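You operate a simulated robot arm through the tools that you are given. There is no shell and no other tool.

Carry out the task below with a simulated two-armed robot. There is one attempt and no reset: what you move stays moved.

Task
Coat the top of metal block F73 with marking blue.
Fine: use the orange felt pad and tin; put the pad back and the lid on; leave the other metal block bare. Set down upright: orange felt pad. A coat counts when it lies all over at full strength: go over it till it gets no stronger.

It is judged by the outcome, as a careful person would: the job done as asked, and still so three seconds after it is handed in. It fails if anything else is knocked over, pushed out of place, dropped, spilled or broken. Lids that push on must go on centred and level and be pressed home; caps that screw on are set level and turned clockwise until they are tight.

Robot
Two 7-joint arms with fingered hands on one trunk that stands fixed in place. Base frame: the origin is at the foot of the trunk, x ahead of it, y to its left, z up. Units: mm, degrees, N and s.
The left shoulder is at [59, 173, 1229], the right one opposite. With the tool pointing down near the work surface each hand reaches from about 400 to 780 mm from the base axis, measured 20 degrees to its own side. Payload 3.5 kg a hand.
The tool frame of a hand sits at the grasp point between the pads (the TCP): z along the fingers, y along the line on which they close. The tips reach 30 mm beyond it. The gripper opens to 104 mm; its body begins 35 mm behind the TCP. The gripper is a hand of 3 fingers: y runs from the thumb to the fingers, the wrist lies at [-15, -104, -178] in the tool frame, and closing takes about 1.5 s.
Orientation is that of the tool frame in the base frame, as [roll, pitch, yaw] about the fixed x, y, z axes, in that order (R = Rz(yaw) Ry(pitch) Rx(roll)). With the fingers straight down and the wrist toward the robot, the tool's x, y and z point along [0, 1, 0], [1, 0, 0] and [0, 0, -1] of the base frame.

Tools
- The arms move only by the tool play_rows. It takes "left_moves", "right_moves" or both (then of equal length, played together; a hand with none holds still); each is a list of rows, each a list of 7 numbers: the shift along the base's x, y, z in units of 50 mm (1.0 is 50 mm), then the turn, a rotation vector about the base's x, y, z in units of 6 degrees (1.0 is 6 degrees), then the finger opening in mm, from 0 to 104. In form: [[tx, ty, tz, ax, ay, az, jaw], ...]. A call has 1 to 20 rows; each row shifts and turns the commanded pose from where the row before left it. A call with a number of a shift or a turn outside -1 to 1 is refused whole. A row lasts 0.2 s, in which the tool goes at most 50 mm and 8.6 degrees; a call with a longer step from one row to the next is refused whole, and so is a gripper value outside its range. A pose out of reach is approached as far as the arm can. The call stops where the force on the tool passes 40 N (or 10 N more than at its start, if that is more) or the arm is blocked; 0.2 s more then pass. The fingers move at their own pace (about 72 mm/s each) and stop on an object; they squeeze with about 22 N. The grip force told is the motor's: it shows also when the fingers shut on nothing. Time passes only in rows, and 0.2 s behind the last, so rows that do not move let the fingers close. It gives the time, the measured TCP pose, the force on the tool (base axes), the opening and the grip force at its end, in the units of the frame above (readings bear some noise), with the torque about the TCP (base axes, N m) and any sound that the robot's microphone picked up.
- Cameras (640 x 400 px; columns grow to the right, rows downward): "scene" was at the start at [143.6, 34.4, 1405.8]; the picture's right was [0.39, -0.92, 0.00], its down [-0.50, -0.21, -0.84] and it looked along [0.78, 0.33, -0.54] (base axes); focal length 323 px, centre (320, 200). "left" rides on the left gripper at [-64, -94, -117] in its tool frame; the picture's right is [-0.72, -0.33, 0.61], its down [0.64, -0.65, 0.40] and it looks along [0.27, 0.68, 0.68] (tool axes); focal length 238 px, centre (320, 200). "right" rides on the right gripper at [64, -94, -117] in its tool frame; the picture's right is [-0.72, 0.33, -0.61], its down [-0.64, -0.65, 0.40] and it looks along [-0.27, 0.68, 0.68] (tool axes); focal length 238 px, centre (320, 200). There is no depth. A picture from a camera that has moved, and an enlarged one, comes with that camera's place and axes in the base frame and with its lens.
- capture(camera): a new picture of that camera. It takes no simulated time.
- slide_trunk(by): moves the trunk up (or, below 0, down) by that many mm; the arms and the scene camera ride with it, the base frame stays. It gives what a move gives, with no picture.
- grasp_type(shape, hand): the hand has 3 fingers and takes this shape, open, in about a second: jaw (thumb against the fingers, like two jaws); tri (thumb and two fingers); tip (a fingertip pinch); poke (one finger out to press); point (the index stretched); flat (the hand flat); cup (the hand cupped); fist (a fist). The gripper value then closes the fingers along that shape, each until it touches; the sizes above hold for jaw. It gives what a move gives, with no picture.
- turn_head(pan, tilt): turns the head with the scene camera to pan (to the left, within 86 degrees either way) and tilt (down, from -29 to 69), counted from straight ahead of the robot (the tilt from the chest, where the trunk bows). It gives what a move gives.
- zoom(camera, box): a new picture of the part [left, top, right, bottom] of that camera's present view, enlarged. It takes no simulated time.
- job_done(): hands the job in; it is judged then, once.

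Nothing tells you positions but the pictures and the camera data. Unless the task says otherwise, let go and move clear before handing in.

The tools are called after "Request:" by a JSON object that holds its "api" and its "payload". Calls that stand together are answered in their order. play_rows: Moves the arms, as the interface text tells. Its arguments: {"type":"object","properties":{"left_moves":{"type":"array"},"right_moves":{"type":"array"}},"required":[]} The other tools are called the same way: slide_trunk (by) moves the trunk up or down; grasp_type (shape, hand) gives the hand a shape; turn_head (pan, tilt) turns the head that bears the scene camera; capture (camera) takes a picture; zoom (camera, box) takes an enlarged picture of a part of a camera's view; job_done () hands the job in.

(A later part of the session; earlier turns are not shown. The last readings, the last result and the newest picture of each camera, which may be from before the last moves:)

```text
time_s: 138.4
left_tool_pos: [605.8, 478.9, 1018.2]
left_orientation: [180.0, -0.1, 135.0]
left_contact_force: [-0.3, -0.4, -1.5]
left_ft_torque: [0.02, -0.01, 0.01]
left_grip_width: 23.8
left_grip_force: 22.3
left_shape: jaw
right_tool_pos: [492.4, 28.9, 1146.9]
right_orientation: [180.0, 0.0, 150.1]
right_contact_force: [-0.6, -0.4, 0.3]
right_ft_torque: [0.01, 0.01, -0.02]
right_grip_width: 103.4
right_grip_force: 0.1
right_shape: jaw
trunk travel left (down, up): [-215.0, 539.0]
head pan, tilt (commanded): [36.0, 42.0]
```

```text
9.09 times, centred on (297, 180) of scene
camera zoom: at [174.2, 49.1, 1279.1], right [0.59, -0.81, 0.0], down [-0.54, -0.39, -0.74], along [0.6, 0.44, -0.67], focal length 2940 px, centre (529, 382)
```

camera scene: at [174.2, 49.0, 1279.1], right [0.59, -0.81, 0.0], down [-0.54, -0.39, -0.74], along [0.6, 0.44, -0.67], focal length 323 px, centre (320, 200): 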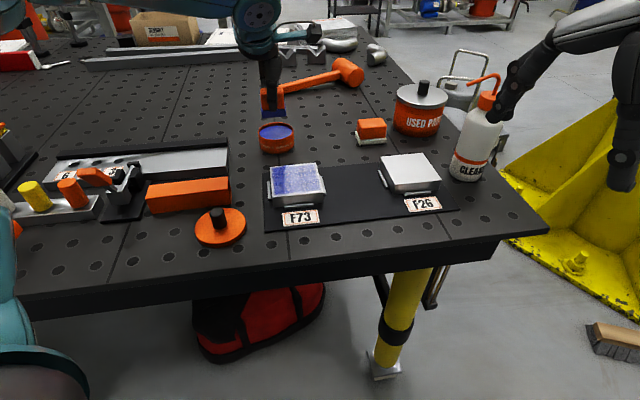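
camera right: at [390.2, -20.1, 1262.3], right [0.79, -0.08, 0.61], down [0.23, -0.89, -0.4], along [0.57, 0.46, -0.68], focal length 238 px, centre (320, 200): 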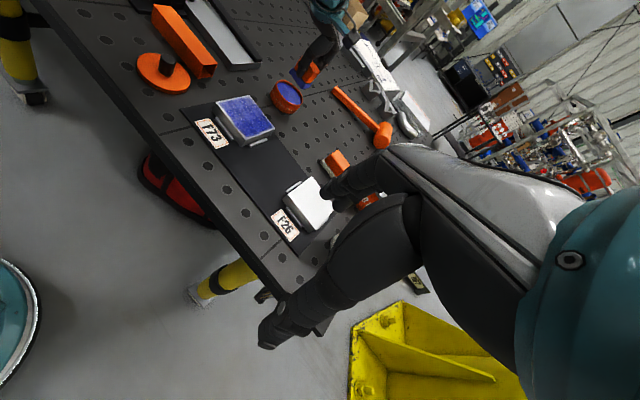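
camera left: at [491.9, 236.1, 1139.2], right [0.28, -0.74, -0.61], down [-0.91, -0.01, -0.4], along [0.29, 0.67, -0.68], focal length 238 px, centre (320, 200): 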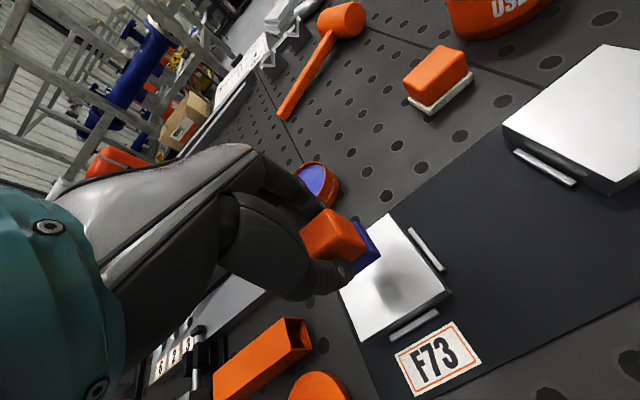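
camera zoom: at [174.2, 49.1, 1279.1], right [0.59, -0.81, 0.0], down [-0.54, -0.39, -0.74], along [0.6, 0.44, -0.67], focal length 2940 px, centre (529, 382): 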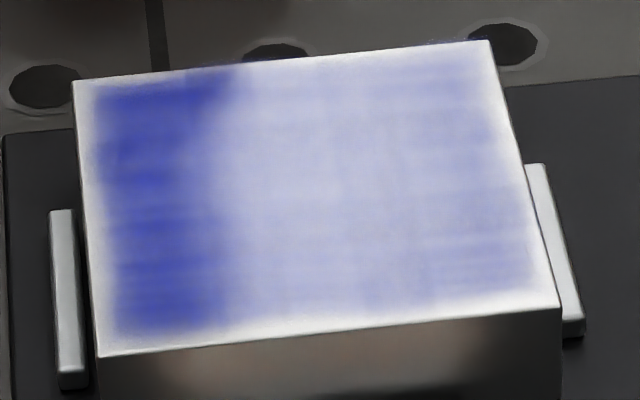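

The close-ups match the ones from two full passes ago, streaks and border fade included, so the coat gets no stronger and F73 is done. Next I return the pad to its place at about (677, 387).

Request:
{"api": "play_rows", "payload": {"left_moves": [[0.356, -0.46, 0, 0, 0, 0, 5], [0.356, -0.46, 0, 0, 0, 0, 5], [0.356, -0.46, 0, 0, 0, 0, 5], [0.356, -0.46, 0, 0, 0, 0, 5], [0, 0, 0, 0, 0, 0, 5], [0, 0, -0.4, 0, 0, 0, 5], [0, 0, -0.5, 0, 0, 0, 5], [0, 0, -0.3, 0, 0, 0, 5], [0, 0, -0.1, 0, 0, 0, 5], [0, 0, 0, 0, 0, 0, 5]]}}

Request:
{"api": "zoom", "payload": {"camera": "scene", "box": [290, 90, 370, 160]}}

Request:
{"api": "zoom", "payload": {"camera": "left", "box": [270, 180, 430, 320]}}

```text
time_s: 140.6
left_tool_pos: [675.5, 385.5, 951.2]
left_orientation: [-180.0, -0.1, 135.0]
left_contact_force: [-0.4, -0.6, 0.3]
left_ft_torque: [0.02, 0.0, -0.01]
left_grip_width: 23.9
left_grip_force: 21.7
left_shape: jaw
right_tool_pos: [493.4, 29.9, 1146.7]
right_orientation: [-180.0, 0.0, 150.0]
right_contact_force: [0.3, 0.2, 0.6]
right_ft_torque: [-0.05, 0.02, 0.03]
right_grip_width: 103.2
right_grip_force: 0.0
right_shape: jaw
trunk travel left (down, up): [-215.0, 539.0]
head pan, tilt (commanded): [36.0, 42.0]
```

```text
5.71 times, centred on (330, 125) of scene
camera zoom: at [174.1, 49.1, 1279.1], right [0.59, -0.81, 0.0], down [-0.54, -0.39, -0.74], along [0.6, 0.44, -0.67], focal length 1848 px, centre (263, 629)
```

zoom: 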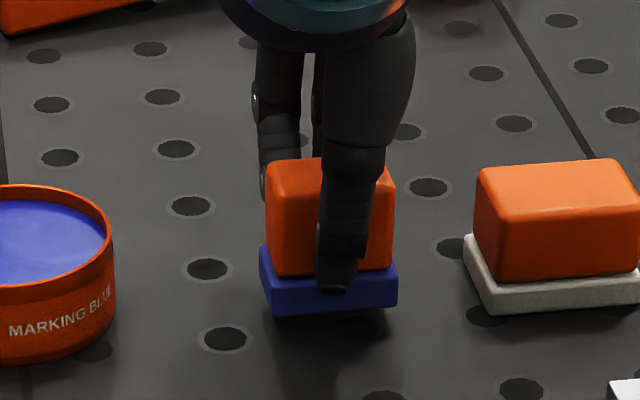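

```text
2.86 times, centred on (350, 250) of left
camera zoom: at [654.5, 275.1, 1067.1], right [0.28, -0.74, -0.61], down [-0.91, -0.01, -0.4], along [0.29, 0.67, -0.68], focal length 681 px, centre (234, 57)
```

zoom: 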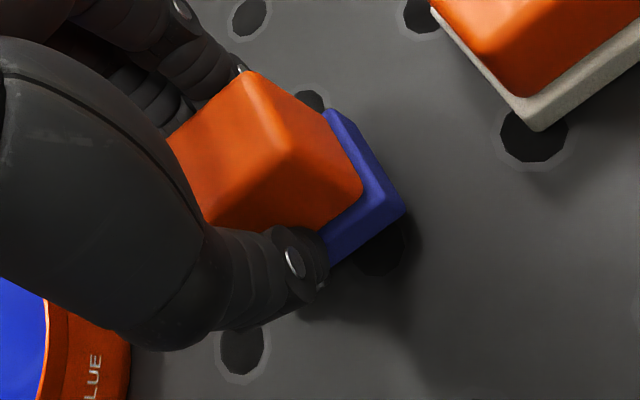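

The pad hovers right above its original spot. I'll lower it gently to the table.

Request:
{"api": "play_rows", "payload": {"left_moves": [[0, 0, -0.06, 0, 0, 0, 5], [0, 0, -0.05, 0, 0, 0, 5], [0, 0, -0.03, 0, 0, 0, 5], [0, 0, 0, 0, 0, 0, 5]]}}

```text
time_s: 141.6
left_tool_pos: [674.8, 386.4, 944.4]
left_orientation: [180.0, 0.1, 135.0]
left_contact_force: [-0.7, -0.6, -0.9]
left_ft_torque: [-0.04, 0.02, -0.01]
left_grip_width: 23.7
left_grip_force: 22.1
left_shape: jaw
right_tool_pos: [493.4, 29.1, 1147.3]
right_orientation: [180.0, 0.0, 149.9]
right_contact_force: [-0.6, -0.5, -0.7]
right_ft_torque: [-0.01, 0.0, -0.01]
right_grip_width: 103.7
right_grip_force: 0.0
right_shape: jaw
trunk travel left (down, up): [-215.0, 539.0]
head pan, tilt (commanded): [36.0, 42.0]
```

Request:
{"api": "play_rows", "payload": {"left_moves": [[0, 0, -0.03, 0, 0, 0, 5], [0, 0, -0.02, 0, 0, 0, 5], [0, 0, 0, 0, 0, 0, 5]]}}

Request:
{"api": "zoom", "payload": {"camera": "scene", "box": [290, 90, 370, 160]}}

```text
time_s: 142.4
left_tool_pos: [674.6, 387.2, 942.6]
left_orientation: [179.9, 0.1, 135.0]
left_contact_force: [-0.7, -0.6, 4.2]
left_ft_torque: [0.05, -0.02, -0.02]
left_grip_width: 23.8
left_grip_force: 22.3
left_shape: jaw
right_tool_pos: [492.2, 27.8, 1147.1]
right_orientation: [-180.0, 0.0, 150.0]
right_contact_force: [-0.5, 0.2, 0.0]
right_ft_torque: [-0.01, -0.02, -0.02]
right_grip_width: 103.6
right_grip_force: 0.1
right_shape: jaw
trunk travel left (down, up): [-215.0, 539.0]
head pan, tilt (commanded): [36.0, 42.0]
```

```text
5.71 times, centred on (330, 125) of scene
camera zoom: at [173.5, 48.7, 1279.3], right [0.59, -0.81, 0.0], down [-0.54, -0.39, -0.74], along [0.6, 0.44, -0.67], focal length 1848 px, centre (263, 629)
```

zoom: 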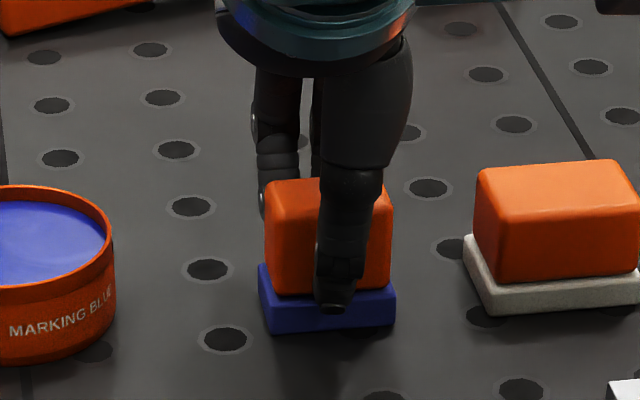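

The pad is down on its original spot (4 N). I'll open and rise.

Request:
{"api": "play_rows", "payload": {"left_moves": [[0, 0, 0.008, 0, 0, 0, 28], [0, 0, 0, 0, 0, 0, 40], [0, 0, 0, 0, 0, 0, 60], [0, 0, 0, 0, 0, 0, 70], [0, 0, 0, 0, 0, 0, 70], [0, 0, 0.3, 0, 0, 0, 70], [0, 0, 0.6, 0, 0, 0, 70], [0, 0, 0.8, 0, 0, 0, 70], [0, 0, 0.4, 0, 0, 0, 70], [0, 0, 0, 0, 0, 0, 70]]}}

Request:
{"api": "zoom", "payload": {"camera": "scene", "box": [290, 90, 370, 160]}}

Request:
{"api": "zoom", "payload": {"camera": "left", "box": [270, 180, 430, 320]}}

```text
time_s: 144.6
left_tool_pos: [675.7, 386.7, 1047.8]
left_orientation: [180.0, 0.0, 135.0]
left_contact_force: [-0.2, -0.1, -0.7]
left_ft_torque: [0.0, -0.01, 0.03]
left_grip_width: 69.4
left_grip_force: 0.0
left_shape: jaw
right_tool_pos: [493.5, 29.5, 1146.5]
right_orientation: [179.9, 0.0, 150.0]
right_contact_force: [0.4, -0.3, -0.3]
right_ft_torque: [-0.01, 0.01, 0.02]
right_grip_width: 103.5
right_grip_force: 0.1
right_shape: jaw
trunk travel left (down, up): [-215.0, 539.0]
head pan, tilt (commanded): [36.0, 42.0]
```

```text
5.71 times, centred on (330, 125) of scene
camera zoom: at [174.1, 49.0, 1279.1], right [0.59, -0.81, 0.0], down [-0.54, -0.39, -0.74], along [0.6, 0.44, -0.67], focal length 1848 px, centre (263, 629)
```

zoom: 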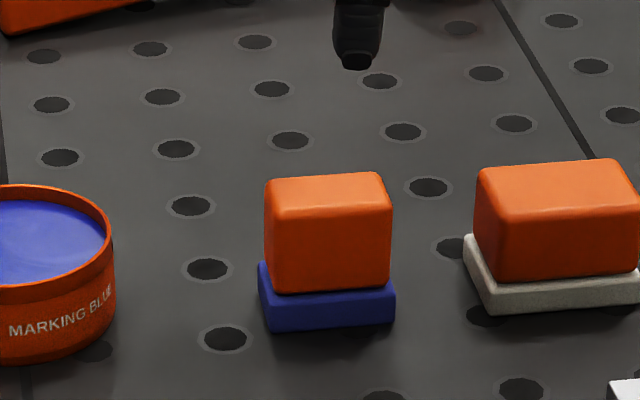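

```text
2.86 times, centred on (350, 250) of left
camera zoom: at [655.2, 275.5, 1164.5], right [0.28, -0.74, -0.61], down [-0.91, -0.01, -0.4], along [0.29, 0.67, -0.68], focal length 681 px, centre (234, 57)
```

zoom: 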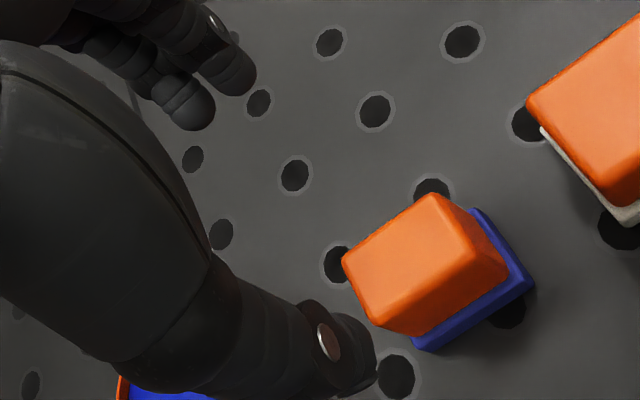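

The pad stands upright on its original spot. For the lid I'll raise the trunk back up, since the near reach was fine at that height, and move over to it.

Request:
{"api": "slide_trunk", "payload": {"by": 110}}

Request:
{"api": "play_rows", "payload": {"left_moves": [[-0.5, 0, 0, 0, 0, 0, 70], [-0.9, 0, 0, 0, 0, 0, 70], [-0.9, 0, 0, 0, 0, 0, 70], [-0.9, 0, 0, 0, 0, 0, 70], [-0.9, 0, -0.3, 0, 0, 0, 70], [-0.9, 0, -0.3, 0, 0, 0, 70], [-0.9, 0, -0.3, 0, 0, 0, 70], [-0.3, 0, -0.4, 0, 0, 0, 70], [0, 0, -0.5, 0, 0, 0, 70], [0, 0, -0.5, 0, 0, 0, 70], [0, 0, 0, 0, 0, 0, 70]]}}

Request:
{"api": "capture", "payload": {"camera": "left"}}

Request:
{"api": "capture", "payload": {"camera": "scene"}}

```text
time_s: 146.0
left_tool_pos: [674.0, 386.3, 1159.3]
left_orientation: [179.8, 0.2, 135.0]
left_contact_force: [0.0, -0.4, 0.0]
left_ft_torque: [-0.01, 0.03, 0.03]
left_grip_width: 69.6
left_grip_force: 0.1
left_shape: jaw
right_tool_pos: [493.9, 29.4, 1254.9]
right_orientation: [-180.0, -0.1, 150.1]
right_contact_force: [0.2, 0.0, -0.1]
right_ft_torque: [0.02, 0.02, -0.02]
right_grip_width: 103.8
right_grip_force: 0.0
right_shape: jaw
trunk travel left (down, up): [-325.0, 429.0]
head pan, tilt (commanded): [36.0, 42.0]
```

```text
time_s: 148.4
left_tool_pos: [364.3, 388.5, 1044.0]
left_orientation: [179.8, 0.1, 135.0]
left_contact_force: [-0.5, -0.5, 0.4]
left_ft_torque: [-0.01, -0.01, -0.02]
left_grip_width: 70.1
left_grip_force: 0.0
left_shape: jaw
right_tool_pos: [492.2, 28.5, 1256.3]
right_orientation: [180.0, 0.0, 150.1]
right_contact_force: [0.6, 0.0, 0.4]
right_ft_torque: [-0.04, 0.05, 0.0]
right_grip_width: 103.6
right_grip_force: 0.1
right_shape: jaw
trunk travel left (down, up): [-325.0, 429.0]
head pan, tilt (commanded): [36.0, 42.0]
```

```text
taken
camera left: at [342.6, 277.4, 1161.3], right [0.28, -0.74, -0.61], down [-0.91, -0.01, -0.41], along [0.3, 0.67, -0.68], focal length 238 px, centre (320, 200)
```

left: 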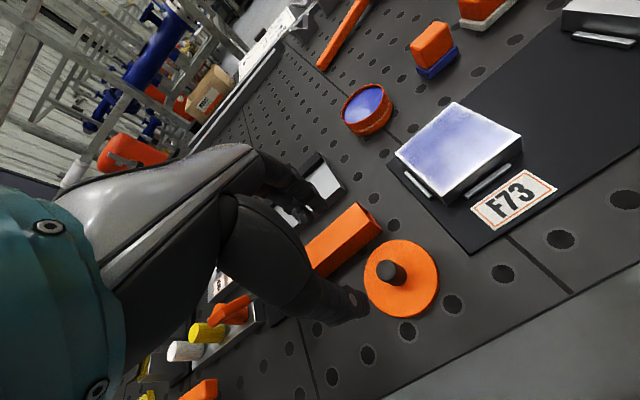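

```text
taken
camera scene: at [128.8, 48.8, 1391.6], right [0.59, -0.81, 0.0], down [-0.54, -0.39, -0.74], along [0.6, 0.44, -0.67], focal length 323 px, centre (320, 200)
```

scene: 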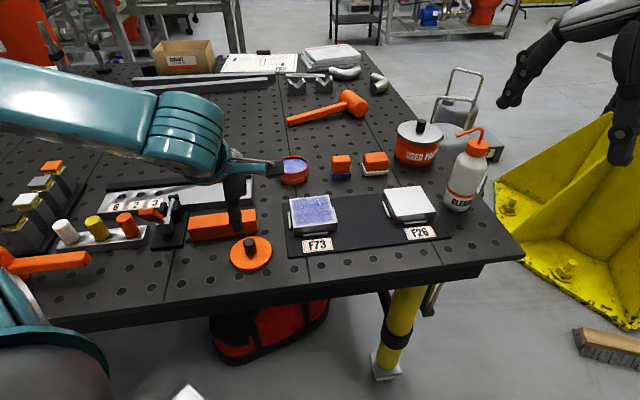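

Request:
{"api": "zoom", "payload": {"camera": "left", "box": [340, 220, 468, 340]}}

Request:
{"api": "zoom", "payload": {"camera": "left", "box": [380, 90, 540, 210]}}

```text
3.33 times, centred on (404, 280) of left
camera zoom: at [342.6, 277.4, 1161.3], right [0.28, -0.74, -0.61], down [-0.91, -0.01, -0.41], along [0.3, 0.67, -0.68], focal length 794 px, centre (40, -67)
```

zoom: 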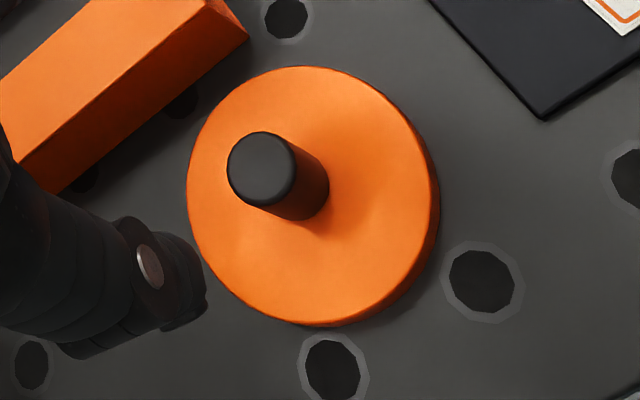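

```text
3.33 times, centred on (460, 150) of left
camera zoom: at [342.6, 277.4, 1161.3], right [0.28, -0.74, -0.61], down [-0.91, -0.01, -0.41], along [0.3, 0.67, -0.68], focal length 794 px, centre (-147, 367)
```

zoom: 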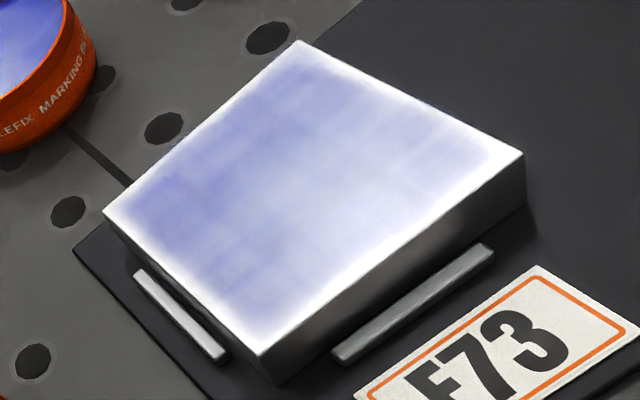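

The lid's knob is at about (366, 384). I'll centre on it and descend with the fingers open.

Request:
{"api": "play_rows", "payload": {"left_moves": [[0.026, -0.08, -0.4, 0, 0, 0, 60], [0, 0, -0.7, 0, 0, 0, 60], [0, 0, -0.5, 0, 0, 0, 60], [0, 0, -0.25, 0, 0, 0, 60], [0, 0, 0, 0, 0, 0, 60]]}}

Request:
{"api": "zoom", "payload": {"camera": "left", "box": [270, 190, 430, 330]}}

Request:
{"api": "zoom", "payload": {"camera": "scene", "box": [200, 200, 310, 290]}}

```text
time_s: 149.6
left_tool_pos: [362.9, 381.2, 953.8]
left_orientation: [179.7, 0.2, 135.0]
left_contact_force: [-0.6, 0.2, 0.2]
left_ft_torque: [0.04, 0.01, 0.03]
left_grip_width: 60.2
left_grip_force: 0.1
left_shape: jaw
right_tool_pos: [494.3, 29.6, 1255.9]
right_orientation: [179.9, 0.1, 150.0]
right_contact_force: [-0.6, 0.2, -0.1]
right_ft_torque: [0.02, -0.01, 0.02]
right_grip_width: 103.4
right_grip_force: 0.1
right_shape: jaw
trunk travel left (down, up): [-325.0, 429.0]
head pan, tilt (commanded): [36.0, 42.0]
```

```text
2.86 times, centred on (350, 260) of left
camera zoom: at [342.1, 271.5, 1069.4], right [0.28, -0.74, -0.61], down [-0.91, -0.01, -0.41], along [0.3, 0.67, -0.68], focal length 681 px, centre (234, 29)
```

zoom: 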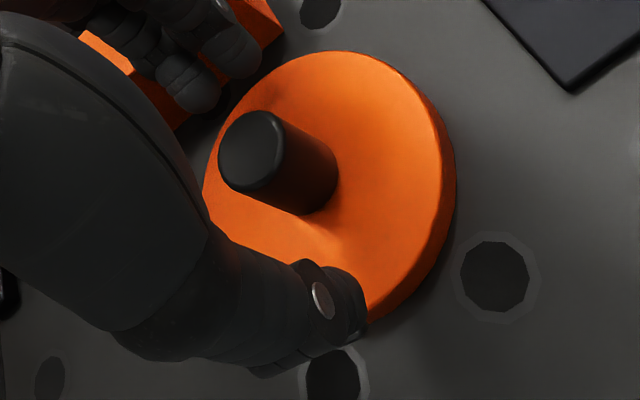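

```text
4.44 times, centred on (255, 245) of scene
camera zoom: at [128.9, 48.9, 1391.6], right [0.59, -0.81, 0.0], down [-0.54, -0.39, -0.74], along [0.6, 0.44, -0.67], focal length 1437 px, centre (609, 0)
```

zoom: 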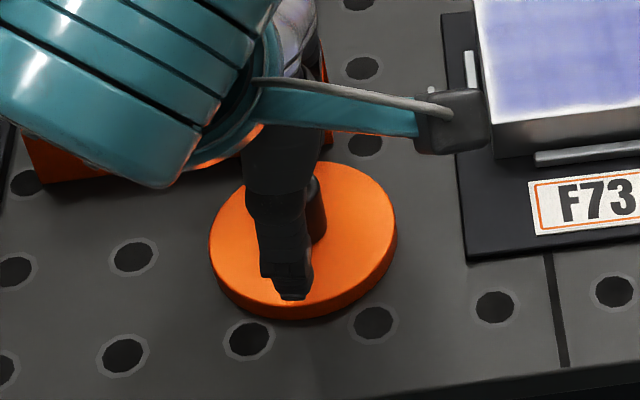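

Request:
{"api": "play_rows", "payload": {"left_moves": [[0.04, 0.07, -0.08, 0, 0, 0, 60], [0, 0, -0.07, 0, 0, 0, 60], [0, 0, 0, 0, 0, 0, 60]]}}

Request:
{"api": "zoom", "payload": {"camera": "left", "box": [270, 190, 430, 330]}}

```text
time_s: 150.4
left_tool_pos: [366.3, 386.5, 946.1]
left_orientation: [179.8, 0.4, 135.1]
left_contact_force: [-0.5, -1.2, -0.4]
left_ft_torque: [0.0, -0.02, 0.05]
left_grip_width: 60.1
left_grip_force: 0.0
left_shape: jaw
right_tool_pos: [494.4, 28.4, 1255.6]
right_orientation: [-179.9, -0.1, 150.0]
right_contact_force: [-0.1, -0.7, 0.1]
right_ft_torque: [0.01, 0.04, 0.04]
right_grip_width: 103.8
right_grip_force: 0.1
right_shape: jaw
trunk travel left (down, up): [-325.0, 429.0]
head pan, tilt (commanded): [36.0, 42.0]
```

```text
2.86 times, centred on (350, 260) of left
camera zoom: at [344.6, 275.5, 1062.2], right [0.28, -0.74, -0.61], down [-0.91, -0.01, -0.41], along [0.3, 0.67, -0.68], focal length 681 px, centre (234, 29)
```

zoom: 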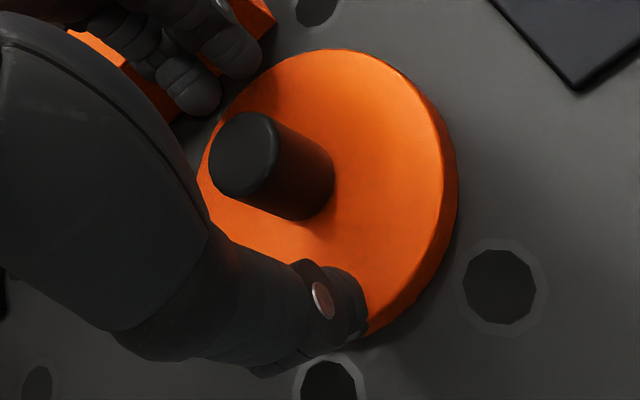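

Well centred. I'll close on the knob.

Request:
{"api": "play_rows", "payload": {"left_moves": [[0, 0, 0, 0, 0, 0, 40], [0, 0, 0, 0, 0, 0, 25], [0, 0, 0, 0, 0, 0, 15], [0, 0, 0, 0, 0, 0, 10], [0, 0, 0, 0, 0, 0, 5], [0, 0, 0, 0, 0, 0, 0], [0, 0, 0, 0, 0, 0, 0]]}}

Request:
{"api": "zoom", "payload": {"camera": "left", "box": [270, 190, 430, 330]}}

```text
time_s: 152.0
left_tool_pos: [365.7, 386.4, 945.3]
left_orientation: [179.7, 0.4, 135.0]
left_contact_force: [0.2, 0.0, 0.8]
left_ft_torque: [0.0, -0.05, 0.0]
left_grip_width: 13.5
left_grip_force: 22.1
left_shape: jaw
right_tool_pos: [493.8, 30.0, 1256.9]
right_orientation: [-180.0, 0.0, 150.0]
right_contact_force: [0.2, 0.0, 0.0]
right_ft_torque: [0.0, 0.01, 0.0]
right_grip_width: 103.3
right_grip_force: 0.0
right_shape: jaw
trunk travel left (down, up): [-325.0, 429.0]
head pan, tilt (commanded): [36.0, 42.0]
```

```text
2.86 times, centred on (350, 260) of left
camera zoom: at [344.7, 275.5, 1062.3], right [0.28, -0.74, -0.61], down [-0.91, -0.01, -0.41], along [0.3, 0.67, -0.68], focal length 681 px, centre (234, 29)
```

zoom: 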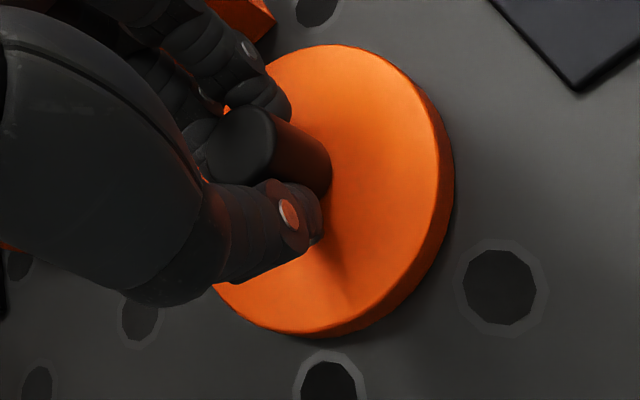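

The grip matches the first one. I'll lift the lid and carry it back over the tin.

Request:
{"api": "play_rows", "payload": {"left_moves": [[0, 0, 0.1, 0, 0, 0, 0], [0, 0, 0.4, 0, 0, 0, 0], [0, 0, 0.8, 0, 0, 0, 0], [0, 0, 0.8, 0, 0, 0, 0], [0.4, 0.15, 0.2, 0, 0, 0, 0], [0.8, 0.31, 0, 0, 0, 0, 0], [0.8, 0.31, 0, 0, 0, 0, 0], [0.8, 0.31, 0, 0, 0, 0, 0], [0.8, 0.31, 0, 0, 0, 0, 0], [0.8, 0.31, 0, 0, 0, 0, 0], [0.35, 0.14, 0, 0, 0, 0, 0], [0, 0, 0, 0, 0, 0, 0], [0, 0, 0, 0, 0, 0, 0]]}}

Request:
{"api": "capture", "payload": {"camera": "left"}}

Request:
{"api": "zoom", "payload": {"camera": "scene", "box": [250, 100, 346, 200]}}

```text
time_s: 154.8
left_tool_pos: [603.8, 478.8, 1061.0]
left_orientation: [179.7, 0.4, 134.9]
left_contact_force: [0.2, -0.2, -1.5]
left_ft_torque: [-0.03, -0.01, -0.02]
left_grip_width: 13.1
left_grip_force: 21.8
left_shape: jaw
right_tool_pos: [492.6, 28.3, 1257.4]
right_orientation: [-180.0, 0.0, 149.9]
right_contact_force: [0.1, -0.6, -0.2]
right_ft_torque: [0.02, 0.0, 0.01]
right_grip_width: 103.6
right_grip_force: 0.0
right_shape: jaw
trunk travel left (down, up): [-325.0, 429.0]
head pan, tilt (commanded): [36.0, 42.0]
```

```text
taken
camera left: at [581.4, 367.0, 1177.9], right [0.28, -0.74, -0.61], down [-0.91, -0.01, -0.41], along [0.3, 0.67, -0.68], focal length 238 px, centre (320, 200)
```

left: 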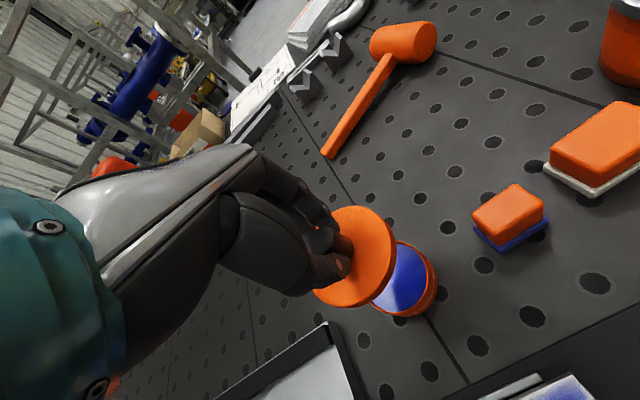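

```text
4.00 times, centred on (298, 150) of scene
camera zoom: at [129.0, 49.1, 1391.6], right [0.59, -0.81, 0.0], down [-0.54, -0.39, -0.74], along [0.6, 0.44, -0.67], focal length 1294 px, centre (408, 400)
```

zoom: 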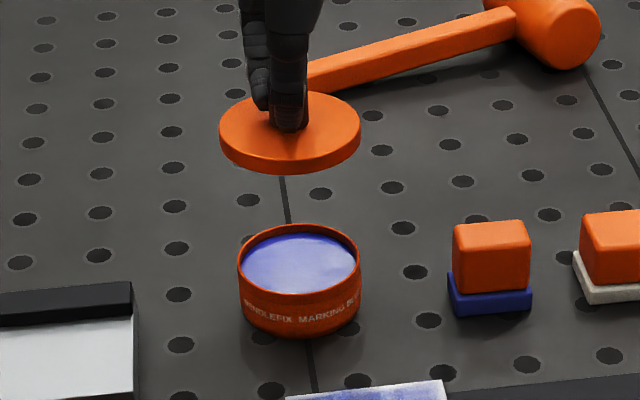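

The tin hasn't moved. I'll lower to the same height as just after lid removal and compare the pictures.

Request:
{"api": "play_rows", "payload": {"left_moves": [[0, 0, -0.5, 0, 0, 0, 0], [0, 0, -0.4, 0, 0, 0, 0], [0, 0, -0.22, 0, 0, 0, 0], [0, 0, 0, 0, 0, 0, 0]]}}

Request:
{"api": "zoom", "payload": {"camera": "scene", "box": [260, 110, 330, 200]}}

Request:
{"api": "zoom", "payload": {"camera": "left", "box": [270, 190, 430, 330]}}

```text
time_s: 155.8
left_tool_pos: [602.9, 477.7, 1004.8]
left_orientation: [179.7, 0.2, 135.0]
left_contact_force: [-0.1, 0.0, -0.4]
left_ft_torque: [-0.01, 0.0, 0.01]
left_grip_width: 13.3
left_grip_force: 22.6
left_shape: jaw
right_tool_pos: [493.6, 28.7, 1256.3]
right_orientation: [-179.9, 0.0, 150.0]
right_contact_force: [-0.6, 0.2, 0.4]
right_ft_torque: [0.01, 0.01, 0.01]
right_grip_width: 103.9
right_grip_force: 0.1
right_shape: jaw
trunk travel left (down, up): [-325.0, 429.0]
head pan, tilt (commanded): [36.0, 42.0]
```

```text
4.44 times, centred on (295, 155) of scene
camera zoom: at [128.9, 48.9, 1391.6], right [0.59, -0.81, 0.0], down [-0.54, -0.39, -0.74], along [0.6, 0.44, -0.67], focal length 1437 px, centre (431, 400)
```

zoom: 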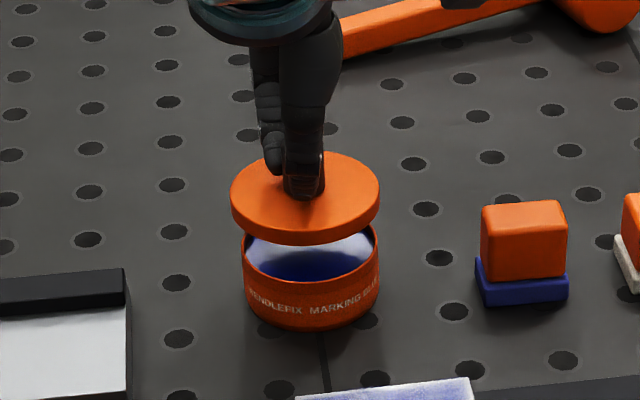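

```text
2.86 times, centred on (350, 260) of left
camera zoom: at [581.2, 367.9, 1120.8], right [0.28, -0.74, -0.61], down [-0.91, -0.01, -0.41], along [0.3, 0.67, -0.68], focal length 681 px, centre (234, 29)
```

zoom: 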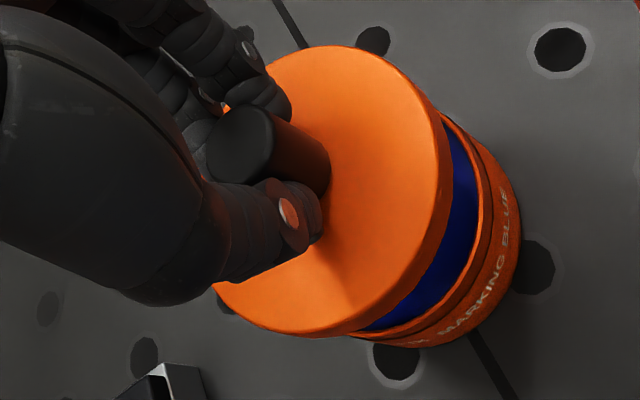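

The views match the removal pictures within about 1–2 mm, with the lid a touch too far back. I'll correct that and lower until the lid is just above the rim.

Request:
{"api": "play_rows", "payload": {"left_moves": [[-0.01, -0.024, -0.1, 0, 0, 0, 0], [0, 0, -0.1, 0, 0, 0, 0], [0, 0, 0, 0, 0, 0, 0]]}}

Request:
{"api": "zoom", "payload": {"camera": "scene", "box": [265, 130, 325, 190]}}

Request:
{"api": "zoom", "payload": {"camera": "left", "box": [300, 190, 420, 310]}}

Request:
{"api": "capture", "payload": {"camera": "right"}}

```text
time_s: 156.6
left_tool_pos: [602.3, 476.7, 994.5]
left_orientation: [179.7, 0.3, 135.0]
left_contact_force: [-0.1, 0.4, -0.1]
left_ft_torque: [0.03, -0.01, -0.02]
left_grip_width: 13.5
left_grip_force: 21.7
left_shape: jaw
right_tool_pos: [492.9, 30.1, 1256.7]
right_orientation: [-180.0, 0.0, 150.0]
right_contact_force: [-0.7, 0.2, -0.2]
right_ft_torque: [-0.01, -0.01, -0.03]
right_grip_width: 103.5
right_grip_force: 0.1
right_shape: jaw
trunk travel left (down, up): [-325.0, 429.0]
head pan, tilt (commanded): [36.0, 42.0]
```

```text
6.67 times, centred on (295, 160) of scene
camera zoom: at [129.0, 49.0, 1391.6], right [0.59, -0.81, 0.0], down [-0.54, -0.39, -0.74], along [0.6, 0.44, -0.67], focal length 2156 px, centre (487, 467)
```

zoom: 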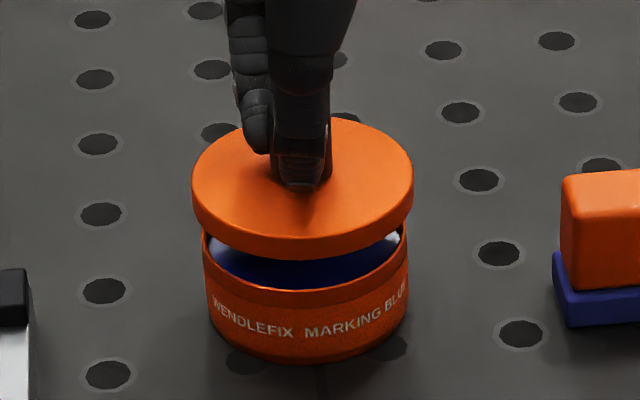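

```text
3.33 times, centred on (360, 250) of left
camera zoom: at [581.8, 366.5, 1110.7], right [0.28, -0.74, -0.61], down [-0.91, -0.01, -0.41], along [0.3, 0.67, -0.68], focal length 794 px, centre (187, 33)
```

zoom: 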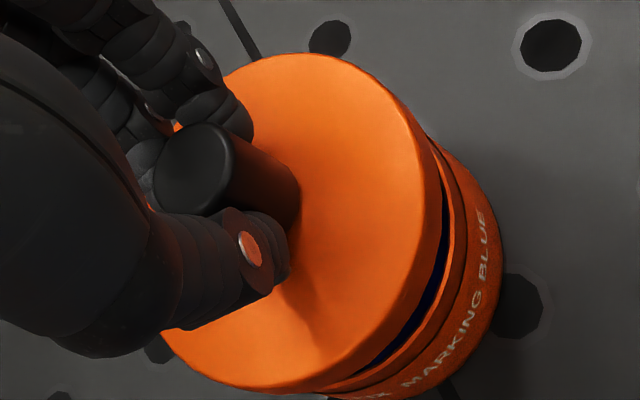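

```text
taken
camera right: at [390.2, -19.5, 1372.4], right [0.79, -0.08, 0.61], down [0.23, -0.89, -0.4], along [0.57, 0.46, -0.68], focal length 238 px, centre (320, 200)
```

right: 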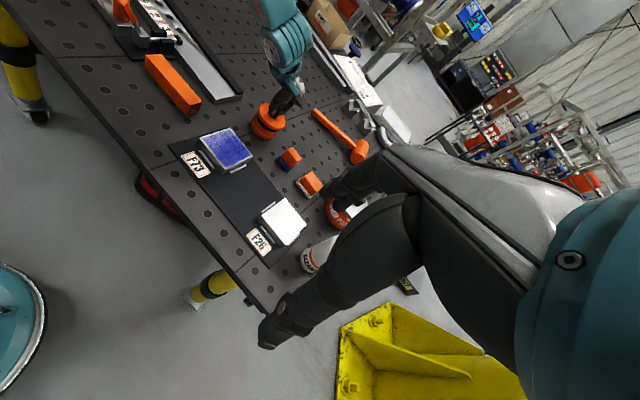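

Request:
{"api": "zoom", "payload": {"camera": "right", "box": [240, 70, 310, 150]}}

```text
5.00 times, centred on (275, 110) of right
camera zoom: at [390.2, -19.5, 1372.4], right [0.79, -0.08, 0.61], down [0.23, -0.89, -0.4], along [0.57, 0.46, -0.68], focal length 1192 px, centre (545, 650)
```

zoom: 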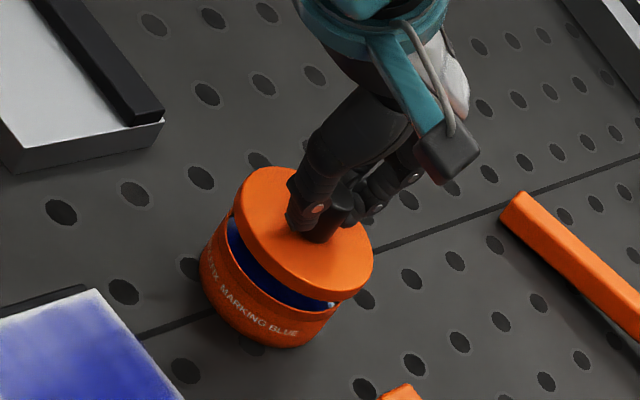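

Both cameras put the lid within about 1 mm of the tin's axis. I'll lower it in small steps and watch the force.

Request:
{"api": "play_rows", "payload": {"left_moves": [[0, 0, -0.1, 0, 0, 0, 0], [0, 0, -0.06, 0, 0, 0, 0], [0, 0, -0.04, 0, 0, 0, 0], [0, 0, 0, 0, 0, 0, 0]]}}

Request:
{"api": "zoom", "payload": {"camera": "scene", "box": [265, 130, 325, 190]}}

Request:
{"api": "zoom", "payload": {"camera": "left", "box": [300, 190, 420, 310]}}

```text
time_s: 157.6
left_tool_pos: [603.7, 478.1, 984.6]
left_orientation: [179.7, 0.2, 135.0]
left_contact_force: [0.0, 0.1, -1.2]
left_ft_torque: [0.02, -0.04, 0.05]
left_grip_width: 13.7
left_grip_force: 21.9
left_shape: jaw
right_tool_pos: [492.8, 28.7, 1255.5]
right_orientation: [179.9, 0.0, 150.0]
right_contact_force: [0.2, 0.0, -0.4]
right_ft_torque: [-0.01, 0.0, -0.01]
right_grip_width: 103.6
right_grip_force: 0.1
right_shape: jaw
trunk travel left (down, up): [-325.0, 429.0]
head pan, tilt (commanded): [36.0, 42.0]
```

```text
6.67 times, centred on (295, 160) of scene
camera zoom: at [129.0, 49.0, 1391.6], right [0.59, -0.81, 0.0], down [-0.54, -0.39, -0.74], along [0.6, 0.44, -0.67], focal length 2156 px, centre (487, 467)
```

zoom: 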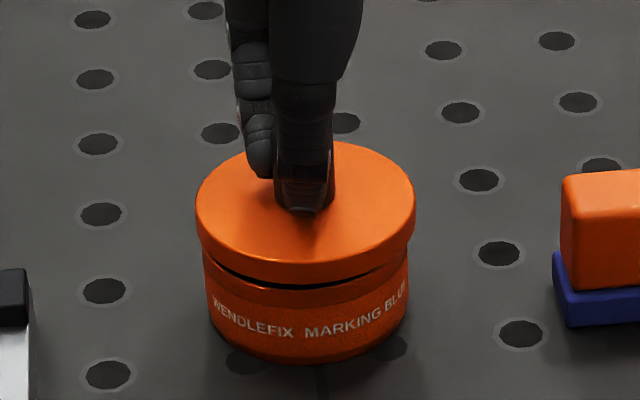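

```text
3.33 times, centred on (360, 250) of left
camera zoom: at [582.1, 366.4, 1100.2], right [0.28, -0.74, -0.61], down [-0.91, -0.01, -0.41], along [0.3, 0.67, -0.68], focal length 794 px, centre (187, 33)
```

zoom: 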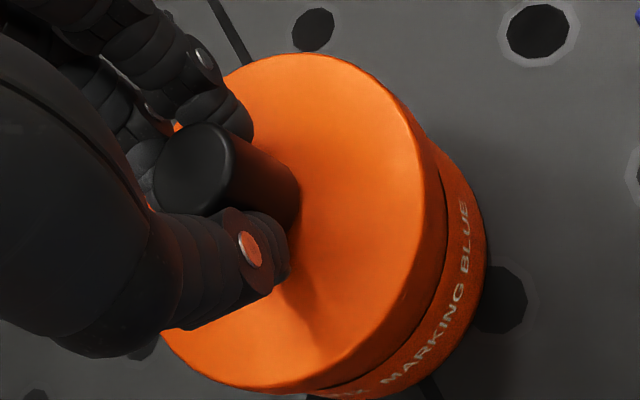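

Request:
{"api": "play_rows", "payload": {"left_moves": [[0, 0, -0.04, 0, 0, 0, 0], [0, 0, -0.04, 0, 0, 0, 0], [0, 0, -0.04, 0, 0, 0, 0], [0, 0, 0, 0, 0, 0, 0]]}}

Request:
{"api": "zoom", "payload": {"camera": "scene", "box": [265, 130, 325, 190]}}

Request:
{"api": "zoom", "payload": {"camera": "right", "box": [250, 85, 290, 135]}}

```text
time_s: 158.6
left_tool_pos: [603.2, 476.6, 976.3]
left_orientation: [179.7, 0.3, 135.1]
left_contact_force: [0.6, -0.6, 0.5]
left_ft_torque: [-0.02, -0.02, 0.01]
left_grip_width: 13.4
left_grip_force: 22.3
left_shape: jaw
right_tool_pos: [493.2, 28.6, 1256.7]
right_orientation: [-180.0, -0.1, 150.0]
right_contact_force: [0.3, 0.0, -1.1]
right_ft_torque: [0.0, -0.02, -0.01]
right_grip_width: 103.5
right_grip_force: 0.1
right_shape: jaw
trunk travel left (down, up): [-325.0, 429.0]
head pan, tilt (commanded): [36.0, 42.0]
```

```text
6.67 times, centred on (295, 160) of scene
camera zoom: at [129.0, 49.0, 1391.6], right [0.59, -0.81, 0.0], down [-0.54, -0.39, -0.74], along [0.6, 0.44, -0.67], focal length 2156 px, centre (487, 467)
```

zoom: 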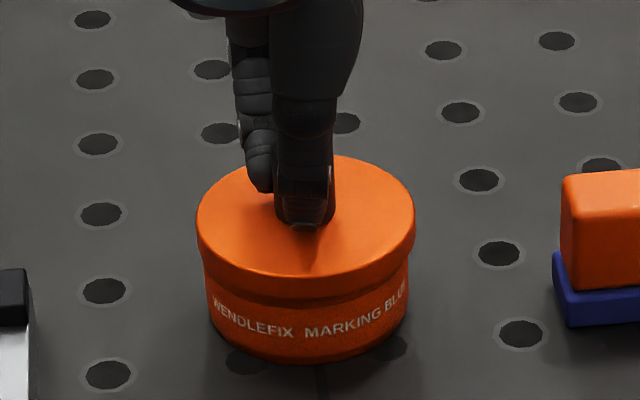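

```text
8.00 times, centred on (270, 110) of right
camera zoom: at [390.2, -19.5, 1372.4], right [0.79, -0.08, 0.61], down [0.23, -0.89, -0.4], along [0.57, 0.46, -0.68], focal length 1907 px, centre (720, 920)
```

zoom: 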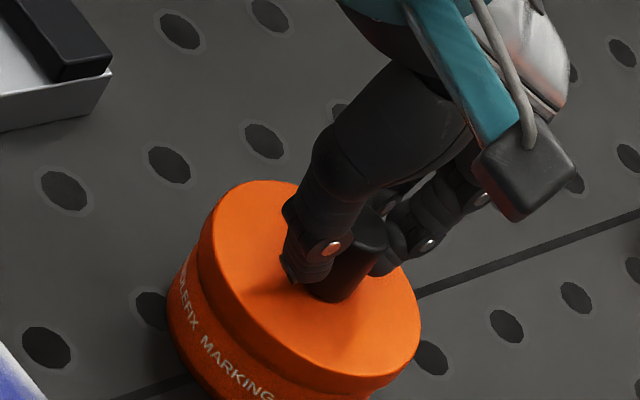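

The lid is going on with no resistance so far. I'll continue down to press it home.

Request:
{"api": "play_rows", "payload": {"left_moves": [[0, 0, -0.03, 0, 0, 0, 0], [0, 0, -0.03, 0, 0, 0, 0], [0, 0, 0, 0, 0, 0, 0]]}}

```text
time_s: 159.4
left_tool_pos: [602.8, 476.6, 974.6]
left_orientation: [179.7, 0.4, 135.1]
left_contact_force: [-0.1, -0.4, -0.6]
left_ft_torque: [-0.01, -0.04, 0.0]
left_grip_width: 13.5
left_grip_force: 22.0
left_shape: jaw
right_tool_pos: [493.2, 28.5, 1257.3]
right_orientation: [180.0, 0.0, 150.1]
right_contact_force: [0.8, -0.1, -0.2]
right_ft_torque: [0.05, -0.01, -0.01]
right_grip_width: 103.5
right_grip_force: 0.1
right_shape: jaw
trunk travel left (down, up): [-325.0, 429.0]
head pan, tilt (commanded): [36.0, 42.0]
```

Request:
{"api": "play_rows", "payload": {"left_moves": [[0, 0, -0.03, 0, 0, 0, 0], [0, 0, -0.03, 0, 0, 0, 0], [0, 0, 0, 0, 0, 0, 0]]}}

Request:
{"api": "zoom", "payload": {"camera": "scene", "box": [265, 130, 325, 190]}}

Request:
{"api": "zoom", "payload": {"camera": "left", "box": [300, 190, 420, 310]}}

```text
time_s: 160.2
left_tool_pos: [602.9, 478.1, 974.4]
left_orientation: [179.6, 0.3, 135.1]
left_contact_force: [-0.5, 1.7, 4.0]
left_ft_torque: [0.1, 0.02, 0.0]
left_grip_width: 13.6
left_grip_force: 21.9
left_shape: jaw
right_tool_pos: [494.2, 29.2, 1256.4]
right_orientation: [-180.0, 0.0, 150.0]
right_contact_force: [-0.1, 0.7, 0.2]
right_ft_torque: [-0.02, 0.02, -0.01]
right_grip_width: 103.5
right_grip_force: 0.1
right_shape: jaw
trunk travel left (down, up): [-325.0, 429.0]
head pan, tilt (commanded): [36.0, 42.0]
heard: snap
```

```text
6.67 times, centred on (295, 160) of scene
camera zoom: at [128.5, 49.0, 1391.7], right [0.59, -0.81, 0.0], down [-0.54, -0.39, -0.74], along [0.6, 0.44, -0.67], focal length 2156 px, centre (487, 467)
```

zoom: 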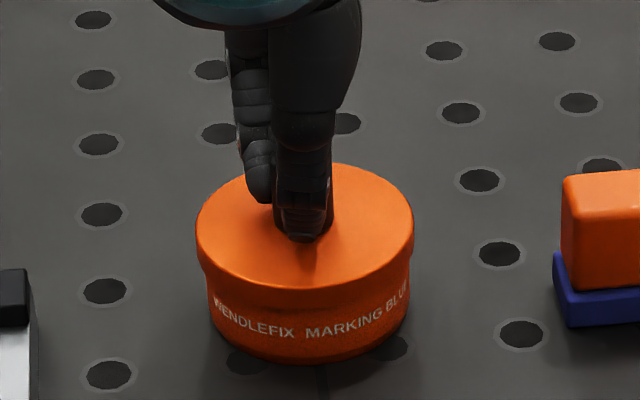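

```text
3.33 times, centred on (360, 250) of left
camera zoom: at [581.3, 367.0, 1089.5], right [0.28, -0.74, -0.61], down [-0.91, -0.01, -0.41], along [0.3, 0.67, -0.68], focal length 794 px, centre (187, 33)
```

zoom: 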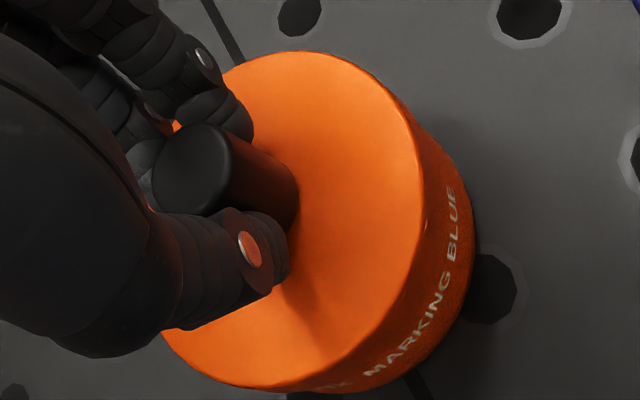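

Heard the snap, with the lid at its original seated height (974). I'll press a little more to make sure it is fully home, then release.

Request:
{"api": "play_rows", "payload": {"left_moves": [[0, 0, -0.02, 0, 0, 0, 0], [0, 0, -0.02, 0, 0, 0, 0], [0, 0, 0, 0, 0, 0, 0]]}}

Request:
{"api": "zoom", "payload": {"camera": "scene", "box": [265, 130, 325, 190]}}

```text
time_s: 161.0
left_tool_pos: [602.7, 477.3, 972.8]
left_orientation: [179.5, 0.4, 135.0]
left_contact_force: [-0.5, 7.6, 17.0]
left_ft_torque: [0.29, -0.04, 0.01]
left_grip_width: 14.0
left_grip_force: 21.8
left_shape: jaw
right_tool_pos: [491.8, 27.9, 1257.8]
right_orientation: [179.9, 0.2, 150.0]
right_contact_force: [-0.7, 0.7, -1.4]
right_ft_torque: [-0.01, -0.03, -0.05]
right_grip_width: 103.7
right_grip_force: 0.0
right_shape: jaw
trunk travel left (down, up): [-325.0, 429.0]
head pan, tilt (commanded): [36.0, 42.0]
```

```text
6.67 times, centred on (295, 160) of scene
camera zoom: at [127.4, 48.6, 1391.9], right [0.59, -0.81, 0.0], down [-0.54, -0.39, -0.74], along [0.6, 0.44, -0.67], focal length 2156 px, centre (487, 467)
```

zoom: 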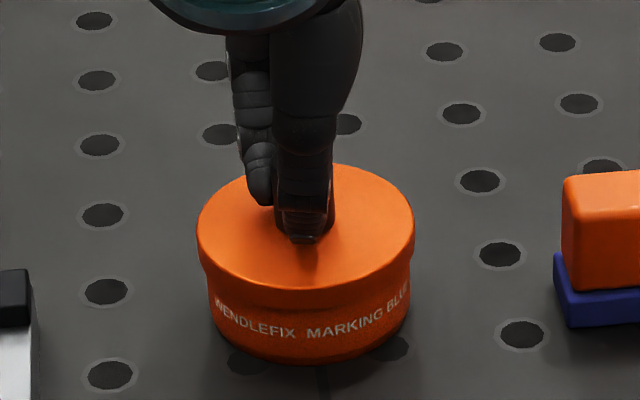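

It's solid at 17 N with no further travel. I'll ease off, open and rise straight up.

Request:
{"api": "play_rows", "payload": {"left_moves": [[0, 0, 0.05, 0, 0, 0, 0], [0, 0, 0, 0, 0, 0, 20], [0, 0, 0, 0, 0, 0, 40], [0, 0, 0, 0, 0, 0, 60], [0, 0, 0, 0, 0, 0, 60], [0, 0, 0.3, 0, 0, 0, 60], [0, 0, 0.6, 0, 0, 0, 60], [0, 0, 0.8, 0, 0, 0, 60], [0, 0, 0.8, 0, 0, 0, 60], [0, 0, 0, 0, 0, 0, 60]]}}

Request:
{"api": "zoom", "payload": {"camera": "scene", "box": [265, 130, 325, 190]}}

Request:
{"api": "zoom", "payload": {"camera": "left", "box": [340, 220, 468, 340]}}

Request:
{"api": "zoom", "payload": {"camera": "right", "box": [240, 70, 310, 150]}}

```text
time_s: 163.2
left_tool_pos: [604.4, 477.0, 1098.0]
left_orientation: [179.8, 0.2, 135.0]
left_contact_force: [0.3, 0.0, 0.2]
left_ft_torque: [-0.01, 0.03, 0.0]
left_grip_width: 59.4
left_grip_force: 0.0
left_shape: jaw
right_tool_pos: [493.9, 29.9, 1256.9]
right_orientation: [180.0, 0.0, 150.0]
right_contact_force: [0.1, 0.0, 1.0]
right_ft_torque: [0.01, -0.01, -0.01]
right_grip_width: 103.4
right_grip_force: 0.0
right_shape: jaw
trunk travel left (down, up): [-325.0, 429.0]
head pan, tilt (commanded): [36.0, 42.0]
```

```text
6.67 times, centred on (295, 160) of scene
camera zoom: at [129.3, 49.2, 1391.5], right [0.59, -0.81, 0.0], down [-0.54, -0.39, -0.74], along [0.6, 0.44, -0.67], focal length 2156 px, centre (487, 467)
```

zoom: 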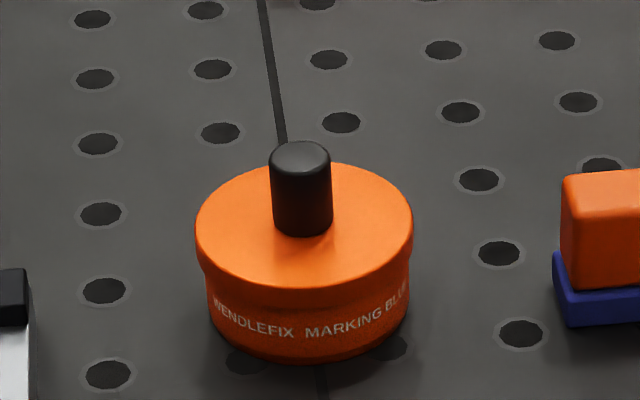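

```text
3.33 times, centred on (404, 280) of left
camera zoom: at [582.7, 366.7, 1213.9], right [0.28, -0.74, -0.61], down [-0.91, -0.01, -0.41], along [0.3, 0.67, -0.68], focal length 794 px, centre (40, -67)
```

zoom: 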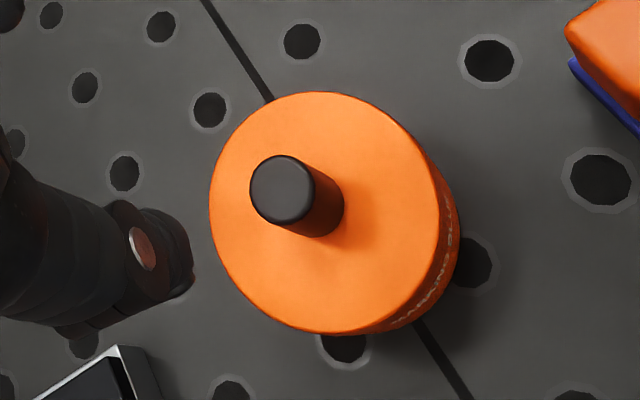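

```text
5.00 times, centred on (275, 110) of right
camera zoom: at [390.4, -19.3, 1372.3], right [0.79, -0.08, 0.61], down [0.23, -0.89, -0.4], along [0.57, 0.46, -0.68], focal length 1192 px, centre (545, 650)
```

zoom: 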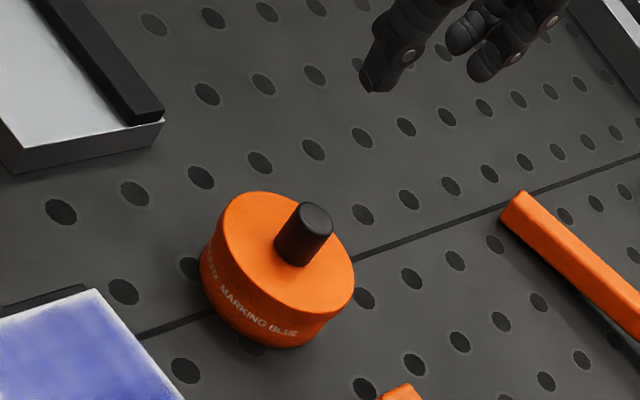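

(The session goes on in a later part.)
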